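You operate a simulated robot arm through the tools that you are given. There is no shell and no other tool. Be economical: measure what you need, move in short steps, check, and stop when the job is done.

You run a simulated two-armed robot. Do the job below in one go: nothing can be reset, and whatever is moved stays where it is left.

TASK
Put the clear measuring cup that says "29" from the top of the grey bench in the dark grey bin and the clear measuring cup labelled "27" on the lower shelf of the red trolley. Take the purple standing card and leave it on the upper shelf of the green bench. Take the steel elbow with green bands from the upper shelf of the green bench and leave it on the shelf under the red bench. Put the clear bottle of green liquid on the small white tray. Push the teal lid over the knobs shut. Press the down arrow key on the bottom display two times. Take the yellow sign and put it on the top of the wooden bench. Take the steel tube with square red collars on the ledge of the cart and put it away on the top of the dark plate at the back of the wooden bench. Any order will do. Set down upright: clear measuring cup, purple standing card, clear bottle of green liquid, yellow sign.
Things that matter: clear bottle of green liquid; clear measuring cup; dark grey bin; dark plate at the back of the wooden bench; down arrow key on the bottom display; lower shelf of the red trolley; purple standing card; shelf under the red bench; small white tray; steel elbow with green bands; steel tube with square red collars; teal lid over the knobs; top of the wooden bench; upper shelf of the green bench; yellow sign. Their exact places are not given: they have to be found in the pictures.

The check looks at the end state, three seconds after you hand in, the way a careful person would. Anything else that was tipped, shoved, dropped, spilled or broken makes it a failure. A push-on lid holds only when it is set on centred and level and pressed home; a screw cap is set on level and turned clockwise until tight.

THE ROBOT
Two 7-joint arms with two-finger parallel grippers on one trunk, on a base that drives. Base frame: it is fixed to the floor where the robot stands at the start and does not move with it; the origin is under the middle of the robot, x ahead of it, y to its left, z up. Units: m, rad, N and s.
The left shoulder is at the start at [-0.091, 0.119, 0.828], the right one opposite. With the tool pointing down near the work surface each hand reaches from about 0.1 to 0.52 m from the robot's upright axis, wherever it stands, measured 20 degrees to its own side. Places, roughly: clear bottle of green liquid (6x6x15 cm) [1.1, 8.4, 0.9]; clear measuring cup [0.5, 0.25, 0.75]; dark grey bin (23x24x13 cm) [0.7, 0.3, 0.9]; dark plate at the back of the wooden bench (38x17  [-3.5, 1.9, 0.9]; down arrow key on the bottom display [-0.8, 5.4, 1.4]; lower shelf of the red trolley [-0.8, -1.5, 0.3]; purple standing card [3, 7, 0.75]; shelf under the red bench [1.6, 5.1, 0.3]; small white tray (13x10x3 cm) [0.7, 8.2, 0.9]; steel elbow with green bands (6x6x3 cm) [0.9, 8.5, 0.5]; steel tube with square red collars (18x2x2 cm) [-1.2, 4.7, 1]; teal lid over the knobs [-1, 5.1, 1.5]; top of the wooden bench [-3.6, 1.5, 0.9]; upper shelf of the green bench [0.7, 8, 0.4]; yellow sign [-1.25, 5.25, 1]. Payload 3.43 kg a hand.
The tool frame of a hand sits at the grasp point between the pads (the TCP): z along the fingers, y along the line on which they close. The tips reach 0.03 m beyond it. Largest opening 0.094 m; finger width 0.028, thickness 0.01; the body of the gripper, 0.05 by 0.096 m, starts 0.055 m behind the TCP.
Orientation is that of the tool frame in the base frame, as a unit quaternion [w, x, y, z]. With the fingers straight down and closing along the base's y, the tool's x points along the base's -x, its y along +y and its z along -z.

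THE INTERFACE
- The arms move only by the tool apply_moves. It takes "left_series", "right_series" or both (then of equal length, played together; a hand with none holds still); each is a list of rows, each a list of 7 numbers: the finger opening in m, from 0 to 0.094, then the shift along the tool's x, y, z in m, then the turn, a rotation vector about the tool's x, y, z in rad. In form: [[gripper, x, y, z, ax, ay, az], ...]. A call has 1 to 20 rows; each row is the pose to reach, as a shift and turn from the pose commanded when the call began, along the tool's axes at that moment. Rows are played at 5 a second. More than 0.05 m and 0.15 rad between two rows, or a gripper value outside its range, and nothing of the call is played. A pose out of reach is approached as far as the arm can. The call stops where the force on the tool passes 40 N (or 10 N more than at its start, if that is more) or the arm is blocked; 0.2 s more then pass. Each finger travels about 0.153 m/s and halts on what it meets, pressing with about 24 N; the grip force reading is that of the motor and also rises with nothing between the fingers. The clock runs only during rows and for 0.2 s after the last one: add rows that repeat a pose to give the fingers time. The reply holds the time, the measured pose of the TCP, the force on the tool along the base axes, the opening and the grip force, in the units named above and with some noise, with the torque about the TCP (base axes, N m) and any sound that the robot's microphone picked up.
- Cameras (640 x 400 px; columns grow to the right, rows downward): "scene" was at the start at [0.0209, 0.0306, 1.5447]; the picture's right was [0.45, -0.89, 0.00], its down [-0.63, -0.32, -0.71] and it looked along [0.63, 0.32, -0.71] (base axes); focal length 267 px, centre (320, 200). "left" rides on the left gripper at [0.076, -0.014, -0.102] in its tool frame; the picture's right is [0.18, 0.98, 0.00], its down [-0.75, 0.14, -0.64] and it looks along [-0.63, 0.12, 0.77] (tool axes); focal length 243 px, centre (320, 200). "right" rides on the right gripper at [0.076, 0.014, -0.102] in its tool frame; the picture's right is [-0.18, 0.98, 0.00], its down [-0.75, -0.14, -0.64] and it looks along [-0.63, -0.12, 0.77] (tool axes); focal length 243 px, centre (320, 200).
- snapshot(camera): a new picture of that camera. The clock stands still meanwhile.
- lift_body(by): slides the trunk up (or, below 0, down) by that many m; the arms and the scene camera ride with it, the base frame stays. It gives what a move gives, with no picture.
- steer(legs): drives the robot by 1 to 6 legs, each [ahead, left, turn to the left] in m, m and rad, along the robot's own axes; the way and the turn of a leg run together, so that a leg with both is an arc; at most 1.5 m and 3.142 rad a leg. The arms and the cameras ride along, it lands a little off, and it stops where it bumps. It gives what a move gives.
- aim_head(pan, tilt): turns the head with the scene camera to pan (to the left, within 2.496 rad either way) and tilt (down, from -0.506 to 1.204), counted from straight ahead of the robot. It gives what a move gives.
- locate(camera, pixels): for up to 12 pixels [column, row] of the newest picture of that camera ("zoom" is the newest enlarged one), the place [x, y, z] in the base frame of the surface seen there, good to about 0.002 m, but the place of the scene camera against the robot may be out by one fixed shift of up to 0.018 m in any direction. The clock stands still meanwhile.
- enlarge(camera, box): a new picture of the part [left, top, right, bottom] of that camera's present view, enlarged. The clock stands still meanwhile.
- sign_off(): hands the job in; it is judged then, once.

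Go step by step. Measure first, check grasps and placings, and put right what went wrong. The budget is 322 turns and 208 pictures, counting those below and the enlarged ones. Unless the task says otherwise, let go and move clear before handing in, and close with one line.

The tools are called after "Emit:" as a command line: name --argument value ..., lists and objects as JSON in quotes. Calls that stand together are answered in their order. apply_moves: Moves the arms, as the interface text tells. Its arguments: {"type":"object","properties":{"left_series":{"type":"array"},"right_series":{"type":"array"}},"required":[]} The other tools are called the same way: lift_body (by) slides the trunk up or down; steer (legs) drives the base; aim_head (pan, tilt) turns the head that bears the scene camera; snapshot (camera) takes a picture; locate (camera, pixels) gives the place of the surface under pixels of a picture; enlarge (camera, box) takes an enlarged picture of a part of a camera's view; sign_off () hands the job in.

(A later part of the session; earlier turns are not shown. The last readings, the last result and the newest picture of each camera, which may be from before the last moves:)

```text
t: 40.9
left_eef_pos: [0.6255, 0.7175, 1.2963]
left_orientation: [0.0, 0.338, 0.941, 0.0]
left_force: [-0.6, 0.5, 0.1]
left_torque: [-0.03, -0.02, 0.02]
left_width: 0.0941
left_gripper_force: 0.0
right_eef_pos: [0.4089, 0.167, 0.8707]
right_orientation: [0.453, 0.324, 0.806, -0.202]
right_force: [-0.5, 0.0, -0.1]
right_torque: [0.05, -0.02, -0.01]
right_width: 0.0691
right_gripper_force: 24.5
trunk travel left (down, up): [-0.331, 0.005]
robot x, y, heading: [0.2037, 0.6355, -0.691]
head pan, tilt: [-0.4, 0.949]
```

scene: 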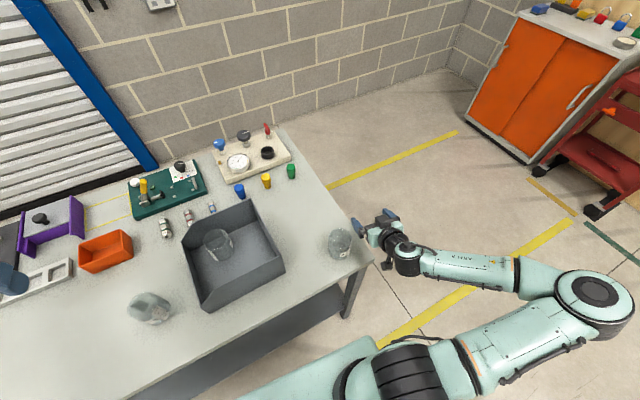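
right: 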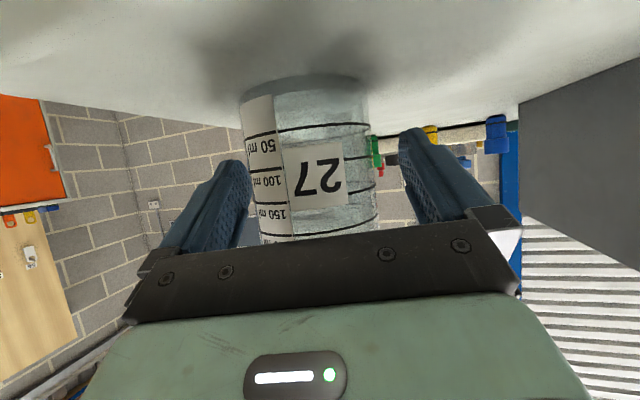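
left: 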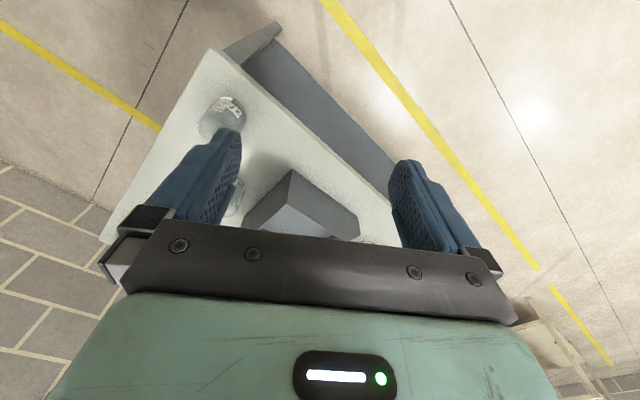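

Gripped. I'll lift straight up.

Emit:
apply_moves --right_series '[[0.04, -0.017, -0.0007, -0.01, 0, 0, 0], [0.04, -0.043, -0.0017, -0.025, 0, 0, 0], [0.04, -0.078, -0.003, -0.045, 0, 0, 0], [0.04, -0.104, -0.004, -0.06, 0, 0, 0], [0.04, -0.104, -0.004, -0.06, 0, 0, 0]]'

Emit:
snapshot --camera "scene"

```text
t: 42.1
left_eef_pos: [0.6263, 0.7191, 1.2951]
left_orientation: [-0.001, 0.338, 0.941, -0.001]
left_force: [0.0, 0.3, 0.6]
left_torque: [-0.02, 0.03, 0.04]
left_width: 0.0939
left_gripper_force: 0.0
right_eef_pos: [0.4098, 0.1667, 0.9895]
right_orientation: [0.454, 0.324, 0.804, -0.203]
right_force: [-0.1, 0.2, -0.7]
right_torque: [0.01, 0.04, 0.01]
right_width: 0.069
right_gripper_force: 23.9
trunk travel left (down, up): [-0.331, 0.005]
robot x, y, heading: [0.2079, 0.6351, -0.685]
head pan, tilt: [-0.4, 0.949]
```

```text
179 pictures are left
```

scene: 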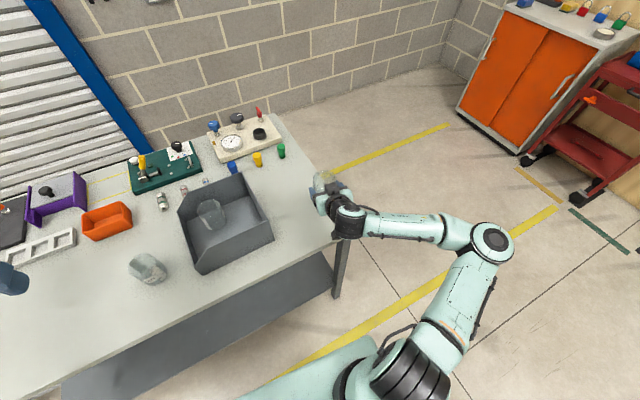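

Cup 27 is held upright. I'll drive to a standoff in front of the red trolley.

Emit:
steer --legs '[[-0.3, 0, 0], [0, 0, -1.459], [0.8, 0, 0], [0.65, 0.57, 0]]'

Emit:
aim_head --pan 0 --tilt 0.85

Emit:
snapshot --camera "scene"

Emit:
snapshot --camera "right"

```text
t: 56.8
left_eef_pos: [-0.3206, -1.1121, 1.2956]
left_orientation: [0.0, 0.894, 0.448, -0.001]
left_force: [-0.1, 0.4, 0.4]
left_torque: [0.02, 0.02, 0.02]
left_width: 0.0938
left_gripper_force: 0.1
right_eef_pos: [-0.8839, -0.9235, 0.9899]
right_orientation: [0.189, 0.79, 0.359, -0.46]
right_force: [0.0, 0.9, -1.5]
right_torque: [0.03, -0.04, 0.01]
right_width: 0.0679
right_gripper_force: 24.1
trunk travel left (down, up): [-0.331, 0.005]
robot x, y, heading: [-0.4223, -0.6904, -2.214]
head pan, tilt: [-0.4, 0.949]
```

```text
t: 57.7
left_eef_pos: [-0.3196, -1.1127, 1.2952]
left_orientation: [0.0, 0.894, 0.448, 0.0]
left_force: [0.3, 1.0, -0.6]
left_torque: [0.03, 0.01, -0.02]
left_width: 0.0942
left_gripper_force: 0.2
right_eef_pos: [-0.8826, -0.9245, 0.9893]
right_orientation: [0.188, 0.791, 0.357, -0.46]
right_force: [-1.0, -0.3, -1.6]
right_torque: [-0.02, -0.01, -0.01]
right_width: 0.0677
right_gripper_force: 23.7
trunk travel left (down, up): [-0.331, 0.005]
robot x, y, heading: [-0.4253, -0.6984, -2.213]
head pan, tilt: [0.0, 0.85]
```

```text
178 pictures are left
```

scene: 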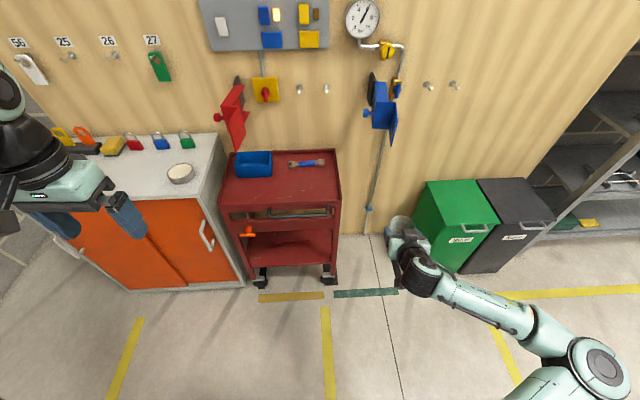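

```text
177 pictures are left
```

right: 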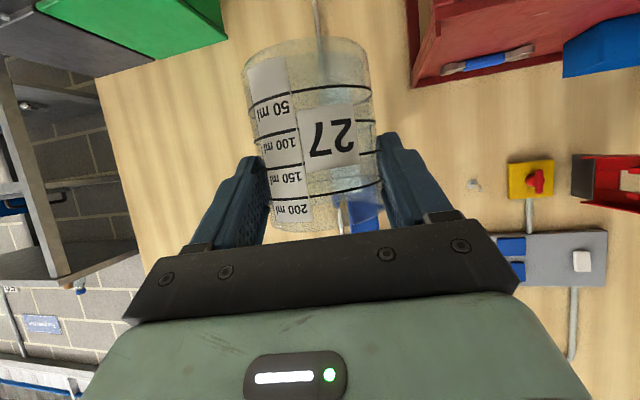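

The cup is held. I'll measure the trolley and cabinet before going nearer, and raise and pull in the left hand so it clears the cabinet.

Emit:
locate --camera "scene" --pixels '[[225, 206], [341, 206], [290, 240], [247, 262], [333, 262], [290, 222], [247, 234], [262, 284], [333, 280], [243, 284], [222, 160], [290, 262]]'

Emit:
enlarge --camera "scene" --box '[205, 190, 365, 310]'

Emit:
apply_moves --left_series '[[0.05, 0.04, 0, -0.02, 0, 0, 0], [0.0, 0.08, 0, -0.04, 0, 0, 0], [0.0, 0.12, 0, -0.06, 0, 0, 0], [0.0, 0.15, 0, -0.08, 0, 0, 0]]'

```text
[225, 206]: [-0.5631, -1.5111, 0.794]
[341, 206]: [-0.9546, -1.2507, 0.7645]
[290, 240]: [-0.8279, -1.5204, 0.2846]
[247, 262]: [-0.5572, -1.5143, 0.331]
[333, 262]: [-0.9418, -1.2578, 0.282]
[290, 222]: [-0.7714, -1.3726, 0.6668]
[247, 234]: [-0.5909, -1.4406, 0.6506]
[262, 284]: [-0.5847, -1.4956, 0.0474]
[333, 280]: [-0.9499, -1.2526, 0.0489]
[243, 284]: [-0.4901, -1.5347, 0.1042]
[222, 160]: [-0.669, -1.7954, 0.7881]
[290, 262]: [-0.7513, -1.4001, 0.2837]
```

```text
3.33 times, centred on (285, 250) of scene
```

zoom: 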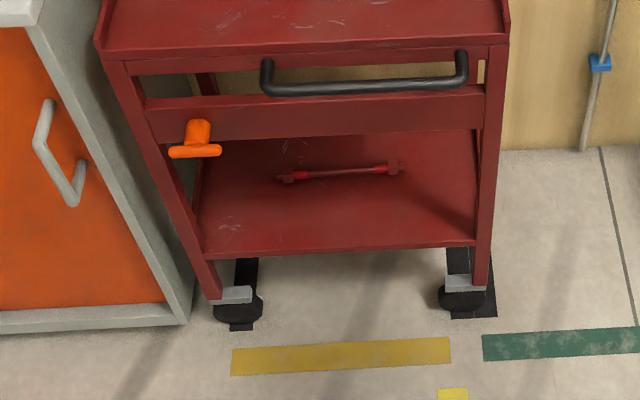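

```text
t: 58.7
left_eef_pos: [-0.2486, -1.046, 1.3364]
left_orientation: [0.0, 0.895, 0.447, -0.001]
left_force: [-0.1, -0.2, 0.7]
left_torque: [-0.05, 0.01, 0.02]
left_width: 0.0001
left_gripper_force: 23.6
left hand out of reach, approached as far as the arm can: row 3, 4
right_eef_pos: [-0.8828, -0.9234, 0.9891]
right_orientation: [0.19, 0.79, 0.358, -0.461]
right_force: [0.5, 0.0, -0.8]
right_torque: [0.02, 0.0, 0.05]
right_width: 0.0676
right_gripper_force: 23.9
trunk travel left (down, up): [-0.331, 0.005]
robot x, y, heading: [-0.4252, -0.6971, -2.21]
head pan, tilt: [0.0, 0.85]
```

The shelf front edge runs from (-0.565,-1.51) to (-0.945,-1.255), z≈0.283, with a free front strip to the right of the wrench. I'll turn slightly, lower the trunk, then lower the hand to about 0.40.

Emit:
steer --legs '[[0, 0, 0.1]]'

Emit:
lift_body --by -0.32

Emit:
apply_moves --right_series '[[0.04, 0.039, 0.0015, 0.0227, 0, 0, 0], [0.04, 0.078, 0.003, 0.0453, 0, 0, 0], [0.04, 0.117, 0.0045, 0.068, 0, 0, 0], [0.04, 0.155, 0.006, 0.0907, 0, 0, 0], [0.04, 0.194, 0.0075, 0.1133, 0, 0, 0], [0.04, 0.233, 0.009, 0.136, 0, 0, 0], [0.04, 0.233, 0.009, 0.136, 0, 0, 0]]'

```text
t: 59.6
left_eef_pos: [-0.2141, -1.027, 1.3349]
left_orientation: [0.0, 0.871, 0.492, 0.0]
left_force: [0.2, 0.5, 0.5]
left_torque: [-0.01, 0.02, 0.02]
left_width: 0.0002
left_gripper_force: 24.2
right_eef_pos: [-0.8569, -0.97, 0.9891]
right_orientation: [0.211, 0.771, 0.398, -0.45]
right_force: [0.7, -0.4, -0.8]
right_torque: [0.0, -0.04, 0.03]
right_width: 0.0677
right_gripper_force: 24.1
trunk travel left (down, up): [-0.331, 0.005]
robot x, y, heading: [-0.4218, -0.6978, -2.112]
head pan, tilt: [0.0, 0.85]
```

```text
t: 62.8
left_eef_pos: [-0.2215, -1.0395, 0.9772]
left_orientation: [-0.033, 0.869, 0.491, 0.06]
left_force: [0.5, -0.2, -0.4]
left_torque: [0.0, 0.01, 0.01]
left_width: 0.0
left_gripper_force: 23.5
right_eef_pos: [-0.8574, -0.9687, 0.6703]
right_orientation: [0.212, 0.771, 0.398, -0.45]
right_force: [-0.6, 0.1, 0.4]
right_torque: [-0.02, 0.04, 0.0]
right_width: 0.0677
right_gripper_force: 23.7
trunk travel left (down, up): [-0.011, 0.325]
robot x, y, heading: [-0.4247, -0.6979, -2.11]
head pan, tilt: [0.0, 0.85]
```

```text
t: 64.4
left_eef_pos: [-0.2226, -1.0385, 0.9776]
left_orientation: [-0.034, 0.868, 0.492, 0.06]
left_force: [-0.4, -0.8, 0.4]
left_torque: [-0.02, -0.01, -0.03]
left_width: 0.0
left_gripper_force: 23.9
right_eef_pos: [-0.9011, -0.983, 0.4644]
right_orientation: [0.208, 0.782, 0.409, -0.421]
right_force: [-0.1, -0.4, -1.0]
right_torque: [0.02, -0.01, 0.01]
right_width: 0.0677
right_gripper_force: 24.3
right hand out of reach, approached as far as the arm can: row 4, 5, 6, 7
trunk travel left (down, up): [-0.011, 0.325]
robot x, y, heading: [-0.4238, -0.6954, -2.111]
head pan, tilt: [0.0, 0.85]
```

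The hand stopped at z 0.464, and shifts count from the measured pose. Reaching further ahead should allow it lower; I'll check the surroundings first.

Emit:
snapshot --camera "scene"

Emit:
snapshot --camera "right"

```text
175 pictures are left
```

scene: 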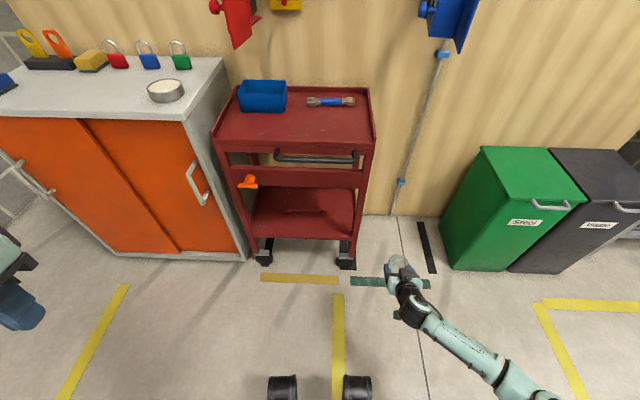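

```text
174 pictures are left
```

right: 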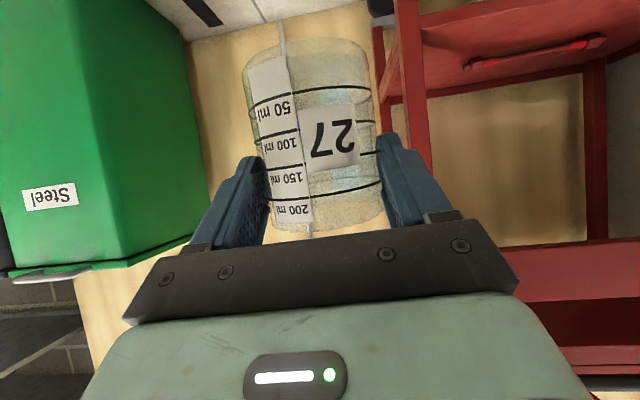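

Emit:
apply_moves --right_series '[[0.04, -0.014, 0.022, 0.02, 0, -0.02, 0], [0.04, -0.028, 0.044, 0.041, 0, -0.04, 0], [0.04, -0.043, 0.0657, 0.0617, 0, -0.065, 0], [0.04, -0.016, 0.066, 0.08, 0, -0.065, 0], [0.04, 0.011, 0.067, 0.098, 0, -0.065, 0], [0.04, 0.011, 0.067, 0.098, 0, -0.065, 0]]'

```text
t: 65.8
left_eef_pos: [-0.2223, -1.0383, 0.9771]
left_orientation: [-0.033, 0.868, 0.492, 0.06]
left_force: [0.1, -0.1, -0.1]
left_torque: [0.04, 0.0, 0.01]
left_width: 0.0
left_gripper_force: 24.6
right_eef_pos: [-0.9188, -1.0558, 0.4544]
right_orientation: [0.218, 0.774, 0.408, -0.432]
right_force: [0.2, 0.3, -0.1]
right_torque: [0.01, 0.0, 0.0]
right_width: 0.0675
right_gripper_force: 23.8
right hand out of reach, approached as far as the arm can: row 2, 3, 4, 5, 6
trunk travel left (down, up): [-0.011, 0.325]
robot x, y, heading: [-0.4226, -0.6961, -2.105]
head pan, tilt: [0.0, 0.85]
```

Still limited at z 0.454; the steep tilt seems to be the obstacle. I'll test in free air whether about 35° tilt gets down to z≈0.33 before regrasping that way.

Emit:
apply_moves --right_series '[[0.04, 0, 0, 0, 0, 0.14, 0], [0.04, 0, 0, 0, 0, 0.28, 0], [0.04, 0, 0, 0, 0, 0.42, 0], [0.04, 0.035, 0, 0.022, 0, 0.42, 0], [0.04, 0.07, 0, 0.044, 0, 0.42, 0], [0.04, 0.105, 0, 0.066, 0, 0.42, 0], [0.04, 0.105, 0, 0.066, 0, 0.42, 0]]'

```text
t: 67.4
left_eef_pos: [-0.2208, -1.0394, 0.9764]
left_orientation: [-0.032, 0.868, 0.492, 0.06]
left_force: [0.0, -0.3, -0.5]
left_torque: [-0.02, 0.01, -0.03]
left_width: 0.0
left_gripper_force: 24.0
right_eef_pos: [-0.9176, -0.9977, 0.3536]
right_orientation: [0.132, 0.844, 0.439, -0.277]
right_force: [-1.1, 0.5, -1.3]
right_torque: [0.02, -0.01, 0.03]
right_width: 0.0678
right_gripper_force: 23.5
right hand out of reach, approached as far as the arm can: row 1, 2, 3, 4, 5, 6, 7
trunk travel left (down, up): [-0.011, 0.325]
robot x, y, heading: [-0.4218, -0.6976, -2.111]
head pan, tilt: [0.0, 0.85]
```

Emit:
apply_moves --right_series '[[0.04, 0.042, 0, -0.011, 0, 0, 0], [0.04, 0.082, 0, -0.022, 0, 0, 0], [0.04, 0.082, 0, -0.022, 0, 0, 0]]'

```text
t: 68.2
left_eef_pos: [-0.2226, -1.0393, 0.9777]
left_orientation: [-0.035, 0.868, 0.492, 0.06]
left_force: [1.4, 1.6, 0.7]
left_torque: [0.0, -0.01, 0.03]
left_width: 0.0
left_gripper_force: 23.8
right_eef_pos: [-0.8691, -0.9359, 0.3241]
right_orientation: [0.133, 0.844, 0.439, -0.277]
right_force: [0.7, -0.6, 0.3]
right_torque: [-0.01, -0.01, 0.0]
right_width: 0.0678
right_gripper_force: 24.4
trunk travel left (down, up): [-0.011, 0.325]
robot x, y, heading: [-0.422, -0.6943, -2.112]
head pan, tilt: [0.0, 0.85]
```

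Good: at 36° tilt the pose at z 0.324 is fully reachable. I'll raise everything again, restore the cup upright and set it on the trolley top to regrasp.

Emit:
lift_body --by 0.325

Emit:
apply_moves --right_series '[[0.04, -0.0235, 0, -0.0325, 0, -0.06, 0], [0.04, -0.047, 0, -0.065, 0, -0.12, 0], [0.04, -0.0705, 0, -0.0975, 0, -0.18, 0], [0.04, -0.094, 0, -0.13, 0, -0.24, 0], [0.04, -0.1175, 0, -0.1625, 0, -0.3, 0], [0.04, -0.141, 0, -0.195, 0, -0.36, 0], [0.04, -0.1635, 0, -0.2268, 0, -0.417, 0], [0.04, -0.1635, 0, -0.2268, 0, -0.417, 0]]'

Emit:
snapshot --camera "scene"

```text
t: 71.4
left_eef_pos: [-0.2212, -1.0387, 1.3017]
left_orientation: [-0.035, 0.868, 0.491, 0.061]
left_force: [-0.1, -0.6, -1.2]
left_torque: [-0.03, 0.01, -0.01]
left_width: 0.0
left_gripper_force: 24.3
right_eef_pos: [-0.8712, -0.9344, 0.6511]
right_orientation: [0.132, 0.845, 0.439, -0.277]
right_force: [0.9, 0.0, -0.6]
right_torque: [-0.02, 0.01, 0.03]
right_width: 0.0674
right_gripper_force: 23.9
trunk travel left (down, up): [-0.335, 0.0]
robot x, y, heading: [-0.4218, -0.6999, -2.109]
head pan, tilt: [0.0, 0.85]
```

```text
t: 73.2
left_eef_pos: [-0.2219, -1.0387, 1.3003]
left_orientation: [-0.034, 0.868, 0.491, 0.06]
left_force: [0.0, -0.1, 0.3]
left_torque: [-0.02, 0.0, 0.02]
left_width: 0.0003
left_gripper_force: 24.1
right_eef_pos: [-0.8687, -0.9403, 0.93]
right_orientation: [0.22, 0.769, 0.402, -0.446]
right_force: [0.1, 0.3, -2.4]
right_torque: [0.0, -0.02, -0.01]
right_width: 0.0678
right_gripper_force: 23.9
trunk travel left (down, up): [-0.335, 0.0]
robot x, y, heading: [-0.4224, -0.6948, -2.112]
head pan, tilt: [0.0, 0.85]
```

```text
173 pictures are left
```

scene: 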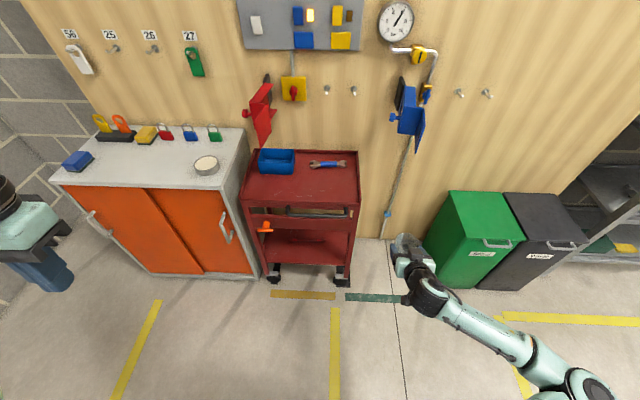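

Emit:
locate --camera "scene" --pixels '[[300, 190], [340, 190], [340, 200], [246, 200], [358, 208], [310, 206], [330, 165], [345, 180], [357, 160], [280, 175]]'

Emit:
enlarge --camera "scene" --box '[235, 140, 375, 230]'

```text
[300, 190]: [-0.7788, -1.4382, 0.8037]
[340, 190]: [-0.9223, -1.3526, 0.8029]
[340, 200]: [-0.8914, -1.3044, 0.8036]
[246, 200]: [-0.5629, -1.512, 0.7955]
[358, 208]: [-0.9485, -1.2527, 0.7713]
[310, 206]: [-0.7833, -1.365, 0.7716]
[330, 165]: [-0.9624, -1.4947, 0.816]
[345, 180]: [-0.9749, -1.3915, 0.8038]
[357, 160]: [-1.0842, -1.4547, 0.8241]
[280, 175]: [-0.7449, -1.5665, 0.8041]
```

```text
4.44 times, centred on (305, 185) of scene
```

zoom: 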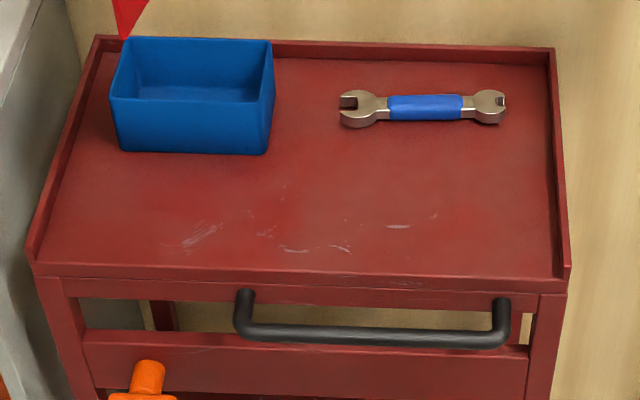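

The trolley top is z≈0.803 with a free front-right area. I'll drive so the cup comes over it.

Emit:
steer --legs '[[0.0, 0.24, 0], [0.39, 0, 0]]'

Emit:
snapshot --camera "scene"

Emit:
snapshot --camera "right"

```text
t: 78.0
left_eef_pos: [-0.2221, -1.5073, 1.3014]
left_orientation: [-0.033, 0.871, 0.487, 0.062]
left_force: [0.4, 0.0, 0.1]
left_torque: [0.0, -0.01, -0.01]
left_width: 0.0001
left_gripper_force: 24.5
right_eef_pos: [-0.8662, -1.402, 0.9297]
right_orientation: [0.217, 0.771, 0.398, -0.447]
right_force: [0.5, 0.4, -1.2]
right_torque: [0.03, -0.02, 0.03]
right_width: 0.0677
right_gripper_force: 24.3
trunk travel left (down, up): [-0.335, 0.0]
robot x, y, heading: [-0.4201, -1.1593, -2.124]
head pan, tilt: [0.0, 0.85]
```

```text
171 pictures are left
```

scene: 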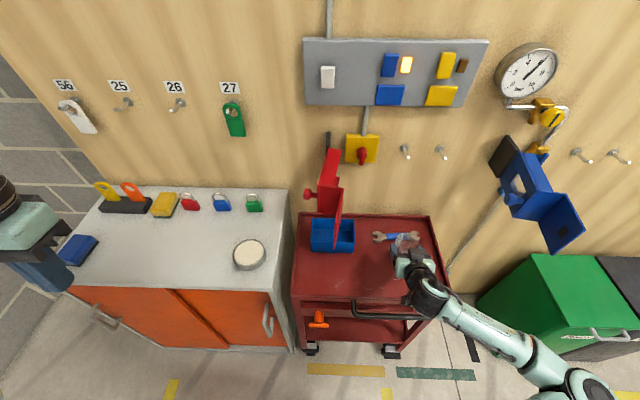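

```text
170 pictures are left
```

right: 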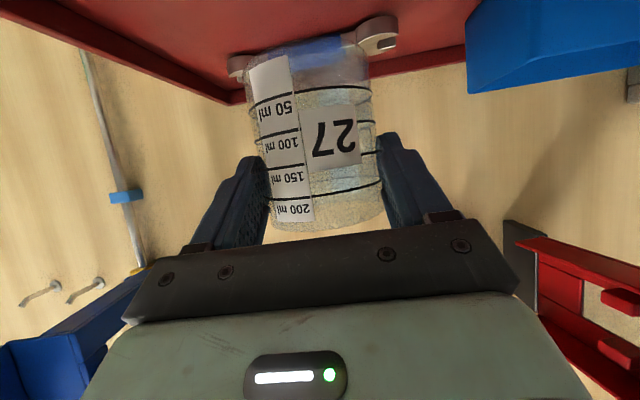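

The cup hovers over the trolley top, in front of the wrench. I'll lower it with the trunk.

Emit:
lift_body --by -0.07

Emit:
lift_body --by -0.007

```text
t: 79.1
left_eef_pos: [-0.2202, -1.5078, 1.231]
left_orientation: [-0.033, 0.871, 0.486, 0.061]
left_force: [0.9, 0.1, -0.1]
left_torque: [0.0, -0.02, -0.03]
left_width: 0.0
left_gripper_force: 24.3
right_eef_pos: [-0.8663, -1.4021, 0.8632]
right_orientation: [0.219, 0.77, 0.398, -0.448]
right_force: [2.6, 4.3, 13.8]
right_torque: [-0.31, 0.05, 0.05]
right_width: 0.0675
right_gripper_force: 24.0
trunk travel left (down, up): [-0.265, 0.07]
robot x, y, heading: [-0.4249, -1.1595, -2.125]
head pan, tilt: [0.0, 0.85]
```

```text
t: 79.7
left_eef_pos: [-0.2202, -1.5069, 1.2243]
left_orientation: [-0.033, 0.871, 0.486, 0.061]
left_force: [-0.1, 1.0, -0.3]
left_torque: [-0.03, 0.01, -0.01]
left_width: 0.0002
left_gripper_force: 23.7
right_eef_pos: [-0.8667, -1.4015, 0.8546]
right_orientation: [0.218, 0.771, 0.398, -0.447]
right_force: [1.6, 2.1, 14.4]
right_torque: [-0.26, -0.03, 0.08]
right_width: 0.0676
right_gripper_force: 24.3
trunk travel left (down, up): [-0.258, 0.077]
robot x, y, heading: [-0.4214, -1.1648, -2.122]
head pan, tilt: [0.0, 0.85]
```

Contact is about 14 N. I'll check before letting go.

Emit:
snapshot --camera "right"

Emit:
enlarge --camera "scene" --box '[340, 200, 480, 320]'

```text
169 pictures are left
```

right: 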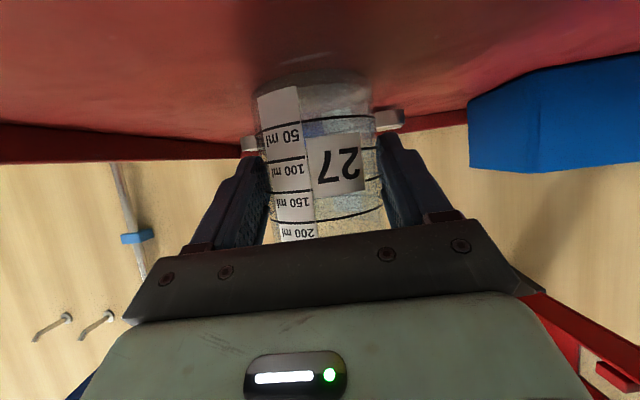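

```text
3.33 times, centred on (410, 260) of scene
```

zoom: 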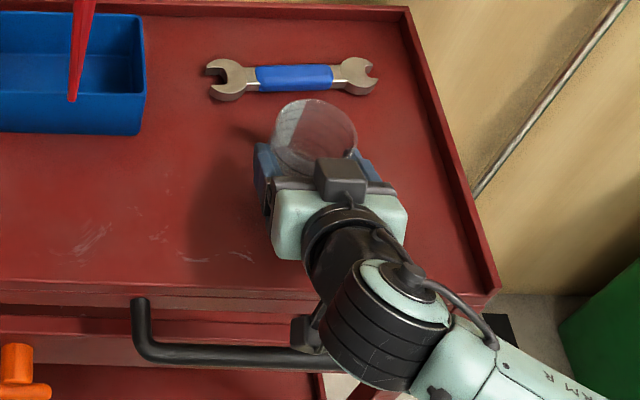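

The cup stands on the trolley top, clear of the wrench. I'll open, back the base off along the finger direction, and reduce the tilt to about 36°.

Emit:
apply_moves --right_series '[[0.08, 0, 0, 0, 0, 0, 0], [0.094, 0, 0, 0, 0, 0, 0], [0.094, 0, 0, 0, 0, 0, 0]]'

Emit:
steer --legs '[[-0.14, 0.0125, 0]]'

Emit:
apply_moves --right_series '[[0.094, -0.01, 0, 0, 0, 0.14, 0], [0.094, -0.01, 0, 0, 0, 0.28, 0], [0.094, -0.005, 0, 0, 0, 0.41, 0], [0.094, -0.005, 0, 0, 0, 0.41, 0]]'

Emit:
snapshot --camera "right"

```text
t: 80.5
left_eef_pos: [-0.2216, -1.5064, 1.2237]
left_orientation: [-0.033, 0.871, 0.487, 0.061]
left_force: [-0.8, 0.2, -0.5]
left_torque: [-0.01, -0.03, -0.01]
left_width: 0.0001
left_gripper_force: 24.0
right_eef_pos: [-0.8679, -1.4001, 0.8531]
right_orientation: [0.218, 0.771, 0.398, -0.446]
right_force: [0.1, -0.1, 0.3]
right_torque: [-0.01, -0.01, 0.01]
right_width: 0.0942
right_gripper_force: 0.1
trunk travel left (down, up): [-0.258, 0.077]
robot x, y, heading: [-0.418, -1.1646, -2.126]
head pan, tilt: [0.0, 0.85]
```

```text
t: 81.8
left_eef_pos: [-0.138, -1.3964, 1.2245]
left_orientation: [-0.032, 0.873, 0.483, 0.061]
left_force: [0.5, 0.3, -0.3]
left_torque: [0.0, -0.01, -0.03]
left_width: 0.0001
left_gripper_force: 24.1
right_eef_pos: [-0.7848, -1.2866, 0.8536]
right_orientation: [0.216, 0.772, 0.396, -0.447]
right_force: [0.5, 0.4, 0.4]
right_torque: [-0.02, 0.0, -0.01]
right_width: 0.0938
right_gripper_force: 0.1
trunk travel left (down, up): [-0.258, 0.077]
robot x, y, heading: [-0.3367, -1.0497, -2.126]
head pan, tilt: [0.0, 0.85]
```

```text
t: 82.8
left_eef_pos: [-0.1399, -1.3963, 1.2244]
left_orientation: [-0.032, 0.873, 0.484, 0.061]
left_force: [-0.1, -0.6, -0.2]
left_torque: [0.01, -0.04, 0.0]
left_width: 0.0
left_gripper_force: 23.7
right_eef_pos: [-0.788, -1.288, 0.8562]
right_orientation: [0.132, 0.847, 0.432, -0.28]
right_force: [0.0, -0.2, 0.0]
right_torque: [-0.03, -0.02, 0.0]
right_width: 0.0942
right_gripper_force: 0.0
trunk travel left (down, up): [-0.258, 0.077]
robot x, y, heading: [-0.3336, -1.05, -2.13]
head pan, tilt: [0.0, 0.85]
```

```text
167 pictures are left
```

right: 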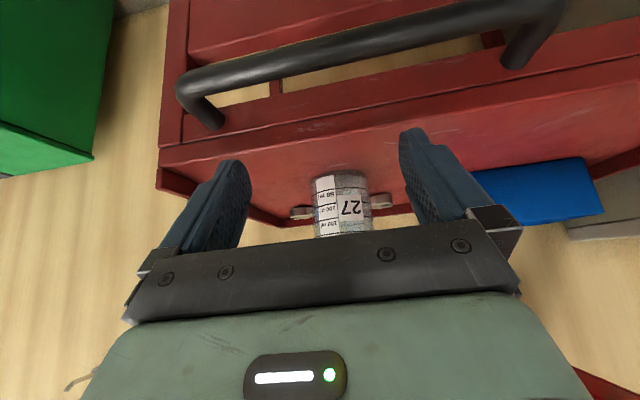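

The cup is standing. I'll drive forward so it sits between the fingers again.

Emit:
steer --legs '[[0.13, -0.008, 0]]'

Emit:
snapshot --camera "right"

```text
t: 84.1
left_eef_pos: [-0.2124, -1.5002, 1.2243]
left_orientation: [-0.033, 0.872, 0.484, 0.061]
left_force: [0.4, -0.8, 0.0]
left_torque: [0.01, -0.02, -0.02]
left_width: 0.0
left_gripper_force: 23.7
right_eef_pos: [-0.8613, -1.3924, 0.8569]
right_orientation: [0.131, 0.847, 0.432, -0.28]
right_force: [-0.3, -0.4, 0.5]
right_torque: [-0.03, 0.0, 0.01]
right_width: 0.094
right_gripper_force: 0.0
trunk travel left (down, up): [-0.258, 0.077]
robot x, y, heading: [-0.4073, -1.1537, -2.132]
head pan, tilt: [0.0, 0.85]
```

```text
166 pictures are left
```

right: 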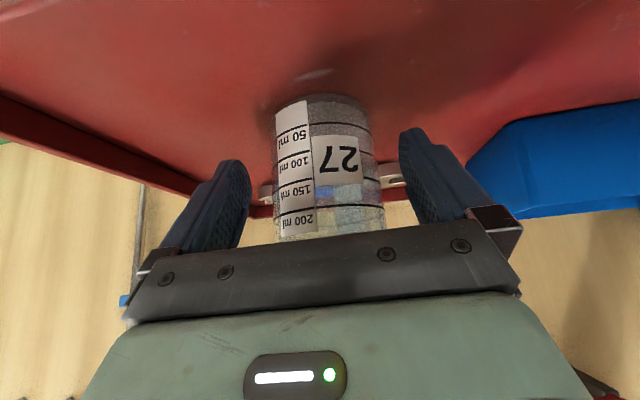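

Emit:
apply_moves --right_series '[[0.094, -0.006, 0.003, 0.006, 0, 0, 0], [0.07, -0.006, 0.003, 0.006, 0, 0, 0], [0.055, -0.006, 0.003, 0.006, 0, 0, 0], [0.04, -0.006, 0.003, 0.006, 0, 0, 0], [0.04, -0.006, 0.003, 0.006, 0, 0, 0]]'

Emit:
lift_body --by 0.07

Emit:
snapshot --camera "right"

```text
t: 85.3
left_eef_pos: [-0.2125, -1.5011, 1.2237]
left_orientation: [-0.033, 0.872, 0.484, 0.061]
left_force: [-0.1, 0.7, 0.5]
left_torque: [0.03, 0.01, -0.01]
left_width: 0.0
left_gripper_force: 23.5
right_eef_pos: [-0.8634, -1.4005, 0.8554]
right_orientation: [0.132, 0.847, 0.433, -0.281]
right_force: [0.3, 0.9, 0.3]
right_torque: [0.02, -0.01, -0.02]
right_width: 0.0674
right_gripper_force: 24.1
trunk travel left (down, up): [-0.258, 0.077]
robot x, y, heading: [-0.4114, -1.153, -2.127]
head pan, tilt: [0.0, 0.85]
```

```text
t: 86.4
left_eef_pos: [-0.2125, -1.5005, 1.2949]
left_orientation: [-0.033, 0.872, 0.484, 0.061]
left_force: [0.6, 1.2, -0.1]
left_torque: [-0.03, 0.01, 0.0]
left_width: 0.0003
left_gripper_force: 23.5
right_eef_pos: [-0.8633, -1.4012, 0.9254]
right_orientation: [0.131, 0.847, 0.431, -0.281]
right_force: [-0.2, 0.7, -0.9]
right_torque: [0.04, -0.01, 0.03]
right_width: 0.0676
right_gripper_force: 23.6
trunk travel left (down, up): [-0.328, 0.007]
robot x, y, heading: [-0.4116, -1.1545, -2.129]
head pan, tilt: [0.0, 0.85]
```

```text
165 pictures are left
```

right: 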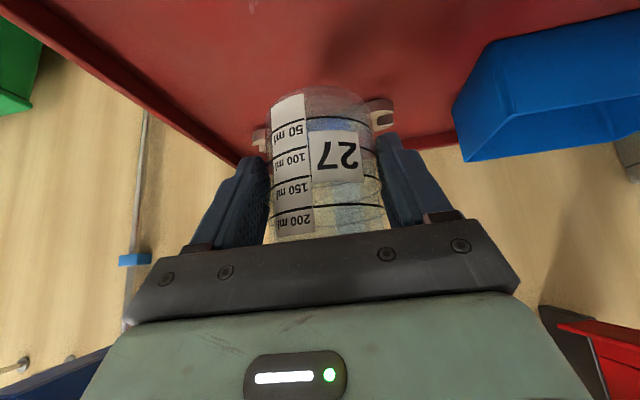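

Regrasped with 36° tilt. I'll back off 0.35 m, lower the trunk and arm, then look.

Emit:
steer --legs '[[-0.35, 0.0, 0]]'

Emit:
lift_body --by -0.325

Emit:
apply_moves --right_series '[[0.04, 0.0234, 0, 0.0324, 0, 0, 0], [0.04, 0.0468, 0, 0.0648, 0, 0, 0], [0.04, 0.0702, 0, 0.0972, 0, 0, 0], [0.04, 0.0936, 0, 0.1296, 0, 0, 0], [0.04, 0.117, 0, 0.162, 0, 0, 0], [0.04, 0.131, 0, 0.181, 0, 0, 0], [0.04, 0.131, 0, 0.181, 0, 0, 0]]'

Emit:
snapshot --camera "right"

Emit:
snapshot --camera "scene"

```text
t: 88.6
left_eef_pos: [-0.033, -1.2079, 1.294]
left_orientation: [-0.032, 0.872, 0.485, 0.06]
left_force: [-0.2, 0.1, -0.2]
left_torque: [-0.01, 0.04, -0.04]
left_width: 0.0
left_gripper_force: 24.0
right_eef_pos: [-0.6823, -1.1083, 0.9261]
right_orientation: [0.131, 0.847, 0.432, -0.28]
right_force: [-0.7, 0.2, -0.7]
right_torque: [0.04, 0.0, 0.0]
right_width: 0.0674
right_gripper_force: 24.0
trunk travel left (down, up): [-0.328, 0.007]
robot x, y, heading: [-0.2305, -0.8622, -2.129]
head pan, tilt: [0.0, 0.85]
```

```text
t: 91.8
left_eef_pos: [-0.0304, -1.2083, 0.9689]
left_orientation: [-0.033, 0.872, 0.484, 0.061]
left_force: [-0.2, -0.2, 0.4]
left_torque: [-0.02, 0.01, 0.0]
left_width: 0.0
left_gripper_force: 24.4
right_eef_pos: [-0.6826, -1.1088, 0.6019]
right_orientation: [0.132, 0.847, 0.432, -0.282]
right_force: [-0.2, -0.5, -1.4]
right_torque: [0.0, -0.01, -0.01]
right_width: 0.0675
right_gripper_force: 24.3
trunk travel left (down, up): [-0.003, 0.332]
robot x, y, heading: [-0.2289, -0.8671, -2.126]
head pan, tilt: [0.0, 0.85]
```

```text
t: 93.4
left_eef_pos: [-0.0318, -1.2078, 0.9693]
left_orientation: [-0.033, 0.872, 0.484, 0.061]
left_force: [0.2, -0.3, 0.6]
left_torque: [0.0, 0.03, -0.01]
left_width: 0.0
left_gripper_force: 24.2
right_eef_pos: [-0.6869, -1.1093, 0.3768]
right_orientation: [0.131, 0.847, 0.433, -0.281]
right_force: [0.2, 0.6, -0.8]
right_torque: [0.01, -0.01, 0.01]
right_width: 0.0675
right_gripper_force: 24.1
trunk travel left (down, up): [-0.003, 0.332]
robot x, y, heading: [-0.2305, -0.8627, -2.125]
head pan, tilt: [0.0, 0.85]
```

```text
164 pictures are left
```

right: 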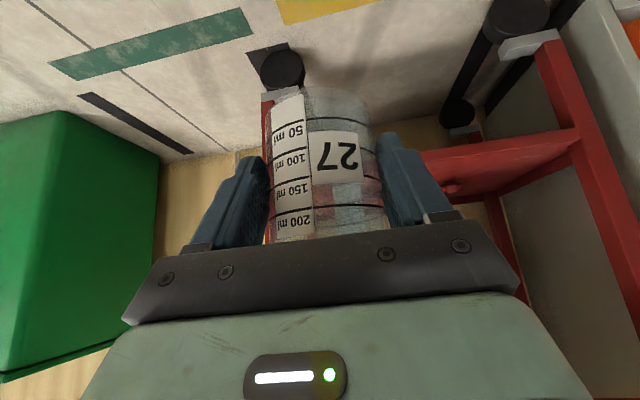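

```text
163 pictures are left
```

scene: 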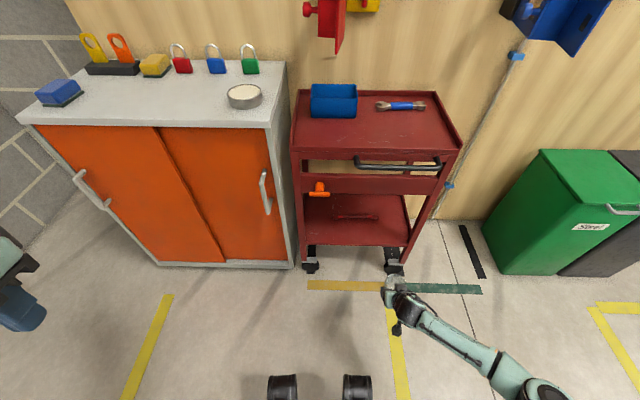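

Cup bottom is about 0.32, above the shelf at 0.283. I'll measure the lower shelf, wrench and posts again from here.

Emit:
locate --camera "scene" --pixels '[[308, 240], [400, 244], [350, 238], [335, 216], [375, 217], [411, 225], [355, 160], [355, 190], [438, 165], [400, 238], [380, 230]]'

Emit:
enlarge --camera "scene" --box '[290, 140, 470, 290]'

```text
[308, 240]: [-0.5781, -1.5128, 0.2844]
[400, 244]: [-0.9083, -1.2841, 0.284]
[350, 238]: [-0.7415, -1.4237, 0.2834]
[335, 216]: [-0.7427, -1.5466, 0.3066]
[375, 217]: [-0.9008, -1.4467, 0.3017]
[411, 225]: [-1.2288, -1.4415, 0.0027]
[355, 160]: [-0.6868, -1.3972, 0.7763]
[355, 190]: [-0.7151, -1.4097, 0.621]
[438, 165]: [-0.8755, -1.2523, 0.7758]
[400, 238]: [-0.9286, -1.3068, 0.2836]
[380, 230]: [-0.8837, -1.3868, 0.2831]
```

```text
2.67 times, centred on (380, 215) of scene
```

zoom: 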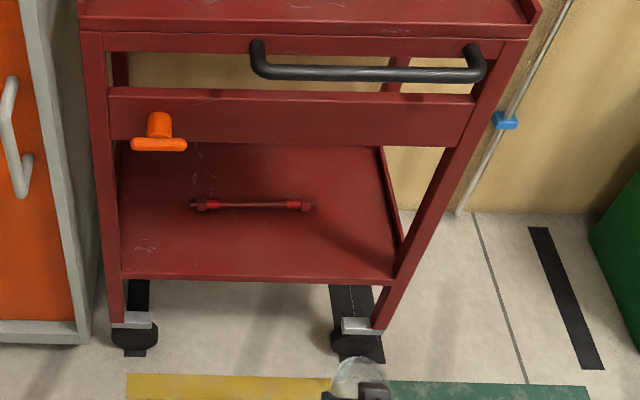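

The target is a free spot at (-0.867,-1.386), in front of the wrench. I'll drive 0.33 m forward.

Emit:
steer --legs '[[0.33, -0.007, 0]]'

Emit:
snapshot --camera "right"

Emit:
snapshot --camera "scene"

```text
t: 95.6
left_eef_pos: [-0.2082, -1.4838, 0.9682]
left_orientation: [-0.033, 0.871, 0.486, 0.06]
left_force: [0.0, -0.2, -0.4]
left_torque: [0.05, 0.0, -0.03]
left_width: 0.0002
left_gripper_force: 23.7
right_eef_pos: [-0.865, -1.3875, 0.3773]
right_orientation: [0.132, 0.846, 0.434, -0.279]
right_force: [0.3, 0.4, -0.3]
right_torque: [-0.03, -0.01, -0.01]
right_width: 0.0675
right_gripper_force: 24.0
trunk travel left (down, up): [-0.003, 0.332]
robot x, y, heading: [-0.4067, -1.1357, -2.12]
head pan, tilt: [0.0, 0.85]
```

```text
161 pictures are left
```

right: 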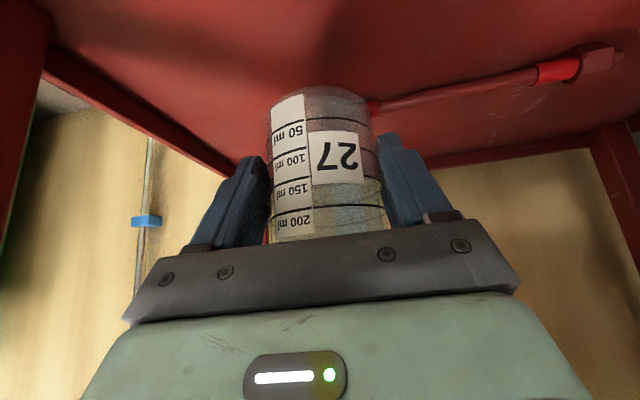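

```text
160 pictures are left
```

scene: 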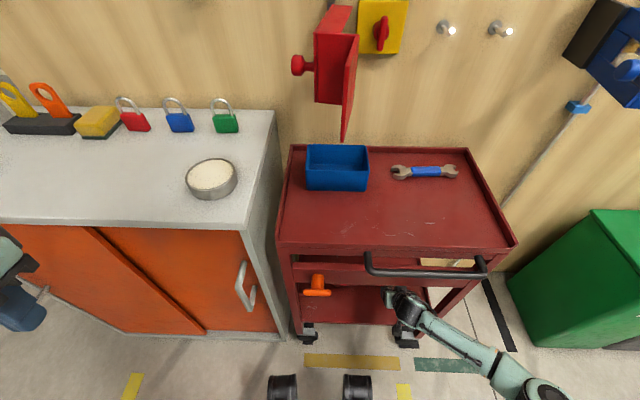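

I'll verify the wrench distance with the wrist camera before lowering.

Emit:
locate --camera "right" --pixels '[[378, 104], [372, 112], [390, 100], [600, 60], [320, 80], [260, 60], [420, 60]]'

```text
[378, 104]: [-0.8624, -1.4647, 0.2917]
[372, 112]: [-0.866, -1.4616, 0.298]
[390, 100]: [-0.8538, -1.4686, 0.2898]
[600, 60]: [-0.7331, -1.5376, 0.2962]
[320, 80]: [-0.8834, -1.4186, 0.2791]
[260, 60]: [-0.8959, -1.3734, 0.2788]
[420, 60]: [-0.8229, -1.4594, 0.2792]
```

The wrench sits 3 cm behind the cup's wall, which is enough. I'll lower to touch.

Emit:
apply_moves --right_series '[[0.04, 0.012, 0, 0.016, 0, 0, 0], [0.04, 0.0234, 0, 0.0324, 0, 0, 0], [0.04, 0.0246, 0, 0.034, 0, 0, 0], [0.04, 0.0258, 0, 0.0356, 0, 0, 0], [0.04, 0.0258, 0, 0.0356, 0, 0, 0]]'

```text
t: 96.8
left_eef_pos: [-0.2079, -1.4834, 0.9706]
left_orientation: [-0.034, 0.871, 0.486, 0.061]
left_force: [-1.1, 0.7, 0.0]
left_torque: [-0.07, 0.01, 0.06]
left_width: 0.0001
left_gripper_force: 24.0
right_eef_pos: [-0.8645, -1.3877, 0.3354]
right_orientation: [0.134, 0.845, 0.434, -0.281]
right_force: [3.2, 1.6, 16.3]
right_torque: [-0.29, 0.12, -0.03]
right_width: 0.0675
right_gripper_force: 24.0
trunk travel left (down, up): [-0.003, 0.332]
robot x, y, heading: [-0.4024, -1.1375, -2.122]
head pan, tilt: [0.0, 0.85]
```

Contact at 16 N on the shelf. I'll open and back straight out.

Emit:
apply_moves --right_series '[[0.08, 0, 0, 0, 0, 0, 0], [0.094, 0, 0, 0, 0, 0, 0], [0.094, 0, 0, 0, 0, 0, 0]]'

Emit:
steer --legs '[[-0.25, 0.026, 0], [-0.2, 0, 0]]'

Emit:
enlarge --camera "scene" --box '[250, 130, 490, 290]'

```text
t: 97.6
left_eef_pos: [-0.2088, -1.4832, 0.9693]
left_orientation: [-0.033, 0.871, 0.486, 0.06]
left_force: [0.0, 0.5, -0.2]
left_torque: [-0.02, -0.02, 0.0]
left_width: 0.0002
left_gripper_force: 23.9
right_eef_pos: [-0.8657, -1.3869, 0.3316]
right_orientation: [0.131, 0.847, 0.433, -0.279]
right_force: [-0.3, -0.9, 0.0]
right_torque: [-0.03, 0.01, -0.01]
right_width: 0.094
right_gripper_force: 0.0
trunk travel left (down, up): [-0.003, 0.332]
robot x, y, heading: [-0.4049, -1.1355, -2.121]
head pan, tilt: [0.0, 0.85]
```

```text
t: 100.6
left_eef_pos: [0.0494, -1.1133, 0.9698]
left_orientation: [-0.034, 0.87, 0.488, 0.06]
left_force: [0.4, 0.5, -0.7]
left_torque: [0.01, -0.02, 0.02]
left_width: 0.0
left_gripper_force: 24.0
right_eef_pos: [-0.609, -1.0177, 0.3322]
right_orientation: [0.133, 0.845, 0.436, -0.281]
right_force: [0.0, 0.5, 0.1]
right_torque: [-0.02, 0.02, 0.0]
right_width: 0.0942
right_gripper_force: 0.1
trunk travel left (down, up): [-0.003, 0.332]
robot x, y, heading: [-0.1529, -0.7673, -2.121]
head pan, tilt: [0.0, 0.85]
```

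```text
2.50 times, centred on (370, 210) of scene
```

zoom: 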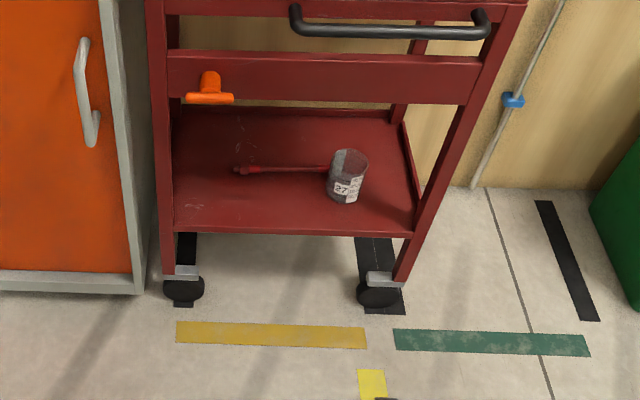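

Cup 27 stands upright on the lower shelf (zoom pixel (348,175)). I'll raise the trunk, bring the right hand to a neutral tool-down posture, then head north.

Emit:
lift_body --by 0.25

Emit:
apply_moves --right_series '[[0.094, -0.0234, 0.02, -0.0324, 0, 0.1, 0], [0.094, -0.0468, 0.04, -0.0648, 0, 0.2, 0], [0.094, -0.0702, 0.06, -0.0972, 0, 0.3, 0], [0.094, -0.0936, 0.08, -0.1296, 0, 0.4, 0], [0.094, -0.117, 0.1, -0.162, 0, 0.5, 0], [0.094, -0.14, 0.1, -0.194, 0, 0.6, 0], [0.094, -0.163, 0.1, -0.227, 0, 0.627, 0], [0.094, -0.163, 0.1, -0.227, 0, 0.627, 0]]'

Emit:
steer --legs '[[0, 0, -1.53], [0, 0, -1.53]]'

Emit:
aim_head --pan 0 --tilt 0.25

Emit:
snapshot --camera "scene"

```text
t: 103.2
left_eef_pos: [0.0489, -1.1112, 1.2193]
left_orientation: [-0.032, 0.87, 0.488, 0.061]
left_force: [0.0, -0.2, -0.3]
left_torque: [0.0, 0.02, 0.0]
left_width: 0.0002
left_gripper_force: 24.0
right_eef_pos: [-0.6073, -1.0165, 0.5819]
right_orientation: [0.133, 0.845, 0.436, -0.279]
right_force: [-0.4, -0.6, -0.2]
right_torque: [-0.02, -0.01, -0.01]
right_width: 0.0939
right_gripper_force: 0.0
trunk travel left (down, up): [-0.253, 0.082]
robot x, y, heading: [-0.1496, -0.7664, -2.117]
head pan, tilt: [0.0, 0.85]
```

```text
t: 105.0
left_eef_pos: [0.0502, -1.1114, 1.2185]
left_orientation: [-0.032, 0.87, 0.488, 0.061]
left_force: [-0.5, 0.9, -0.5]
left_torque: [-0.05, -0.01, 0.01]
left_width: 0.0001
left_gripper_force: 24.4
right_eef_pos: [-0.5862, -0.9804, 0.8269]
right_orientation: [-0.008, 0.89, 0.455, -0.005]
right_force: [0.3, -0.3, -0.5]
right_torque: [0.02, 0.04, 0.01]
right_width: 0.094
right_gripper_force: 0.0
right hand out of reach, approached as far as the arm can: row 3, 4, 5, 6, 7, 8
trunk travel left (down, up): [-0.253, 0.082]
robot x, y, heading: [-0.1502, -0.7664, -2.117]
head pan, tilt: [0.0, 0.85]
```

```text
t: 112.9
left_eef_pos: [-0.3766, -0.4398, 1.2188]
left_orientation: [-0.059, -0.523, 0.85, -0.035]
left_force: [-0.6, 0.1, 0.6]
left_torque: [0.01, -0.03, 0.01]
left_width: 0.0
left_gripper_force: 24.1
right_eef_pos: [0.2677, -0.5213, 0.8248]
right_orientation: [0.006, -0.49, 0.872, -0.008]
right_force: [-0.6, 0.3, -0.2]
right_torque: [0.02, -0.03, 0.02]
right_width: 0.0938
right_gripper_force: 0.2
trunk travel left (down, up): [-0.253, 0.082]
robot x, y, heading: [-0.1506, -0.7672, 1.103]
head pan, tilt: [0.0, 0.85]
```

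```text
t: 113.9
left_eef_pos: [-0.3764, -0.4395, 1.2188]
left_orientation: [-0.058, -0.523, 0.849, -0.036]
left_force: [-0.5, 1.1, -0.2]
left_torque: [0.03, 0.01, 0.03]
left_width: 0.0
left_gripper_force: 23.4
right_eef_pos: [0.2669, -0.5213, 0.8259]
right_orientation: [0.006, -0.49, 0.872, -0.007]
right_force: [0.2, 0.4, -0.1]
right_torque: [-0.03, -0.03, 0.0]
right_width: 0.0939
right_gripper_force: 0.1
trunk travel left (down, up): [-0.253, 0.082]
robot x, y, heading: [-0.1503, -0.7697, 1.098]
head pan, tilt: [0.0, 0.25]
```

```text
158 pictures are left
```

scene: 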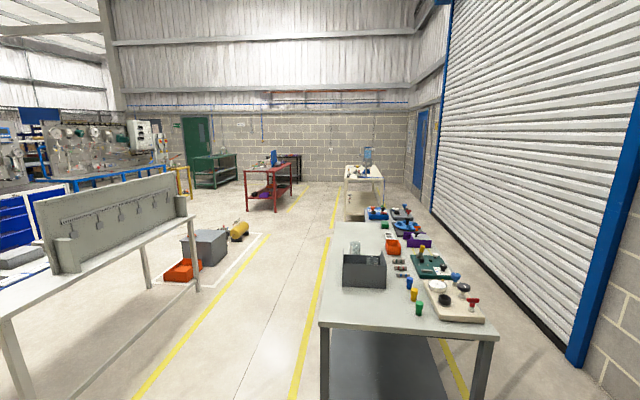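

The aisle ahead is clear between yellow lines. I'll measure key points for route planning.

Emit:
locate --camera "scene" --pixels '[[363, 178], [346, 205], [380, 168], [270, 170], [247, 205], [290, 165], [212, 158], [200, 290], [245, 235], [320, 322], [150, 372], [270, 165]]'

Emit:
enlarge --camera "scene" --box '[170, 100, 430, 250]'

```text
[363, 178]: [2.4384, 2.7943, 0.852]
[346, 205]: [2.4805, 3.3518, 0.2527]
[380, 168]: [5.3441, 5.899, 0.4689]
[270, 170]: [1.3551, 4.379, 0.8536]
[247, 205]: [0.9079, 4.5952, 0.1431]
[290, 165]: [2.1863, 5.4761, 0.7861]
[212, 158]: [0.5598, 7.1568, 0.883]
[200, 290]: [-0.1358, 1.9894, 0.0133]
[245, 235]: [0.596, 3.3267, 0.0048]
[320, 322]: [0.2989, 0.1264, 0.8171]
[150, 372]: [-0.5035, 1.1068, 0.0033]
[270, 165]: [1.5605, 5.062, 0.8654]
```

```text
2.46 times, centred on (300, 175) of scene
```

zoom: 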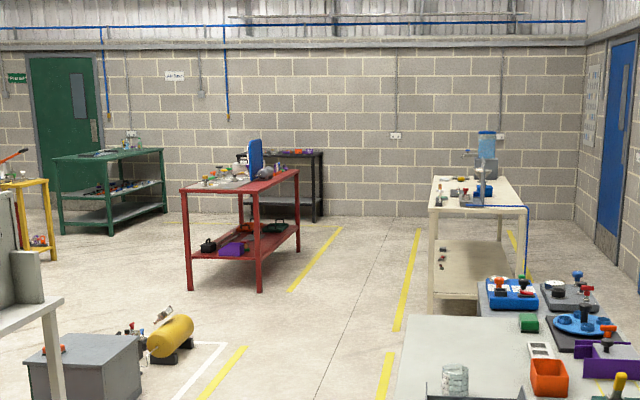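

Route: through the gap between the two grey benches, then right of the red bench. I'll drive the first part to about (1.5,3.3).

Emit:
steer --legs '[[0.796, 0.574, 0], [1.45, -0.03, 0], [1.1, -0.09, 0], [1.1, -0.09, 0]]'

Emit:
snapshot --camera "scene"

```text
t: 136.4
left_eef_pos: [1.284, 3.6447, 1.2184]
left_orientation: [-0.059, -0.523, 0.849, -0.036]
left_force: [-0.2, 0.1, 0.1]
left_torque: [0.02, -0.01, 0.01]
left_width: 0.0001
left_gripper_force: 23.5
right_eef_pos: [1.9301, 3.5656, 0.8262]
right_orientation: [0.005, -0.49, 0.872, -0.008]
right_force: [-0.6, 0.0, 0.5]
right_torque: [0.04, -0.03, -0.02]
right_width: 0.0941
right_gripper_force: 0.0
trunk travel left (down, up): [-0.253, 0.082]
robot x, y, heading: [1.5128, 3.3163, 1.1]
head pan, tilt: [0.0, 0.25]
```

```text
156 pictures are left
```

scene: 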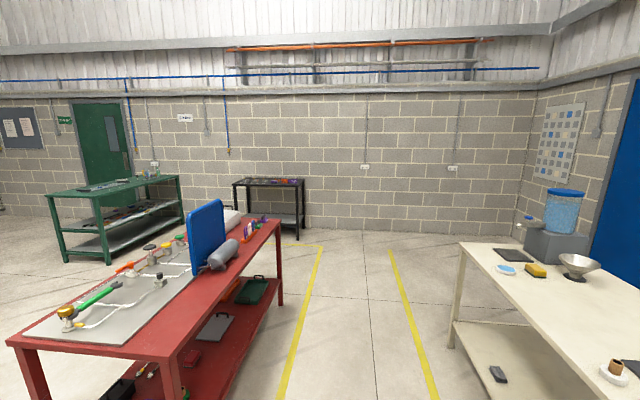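

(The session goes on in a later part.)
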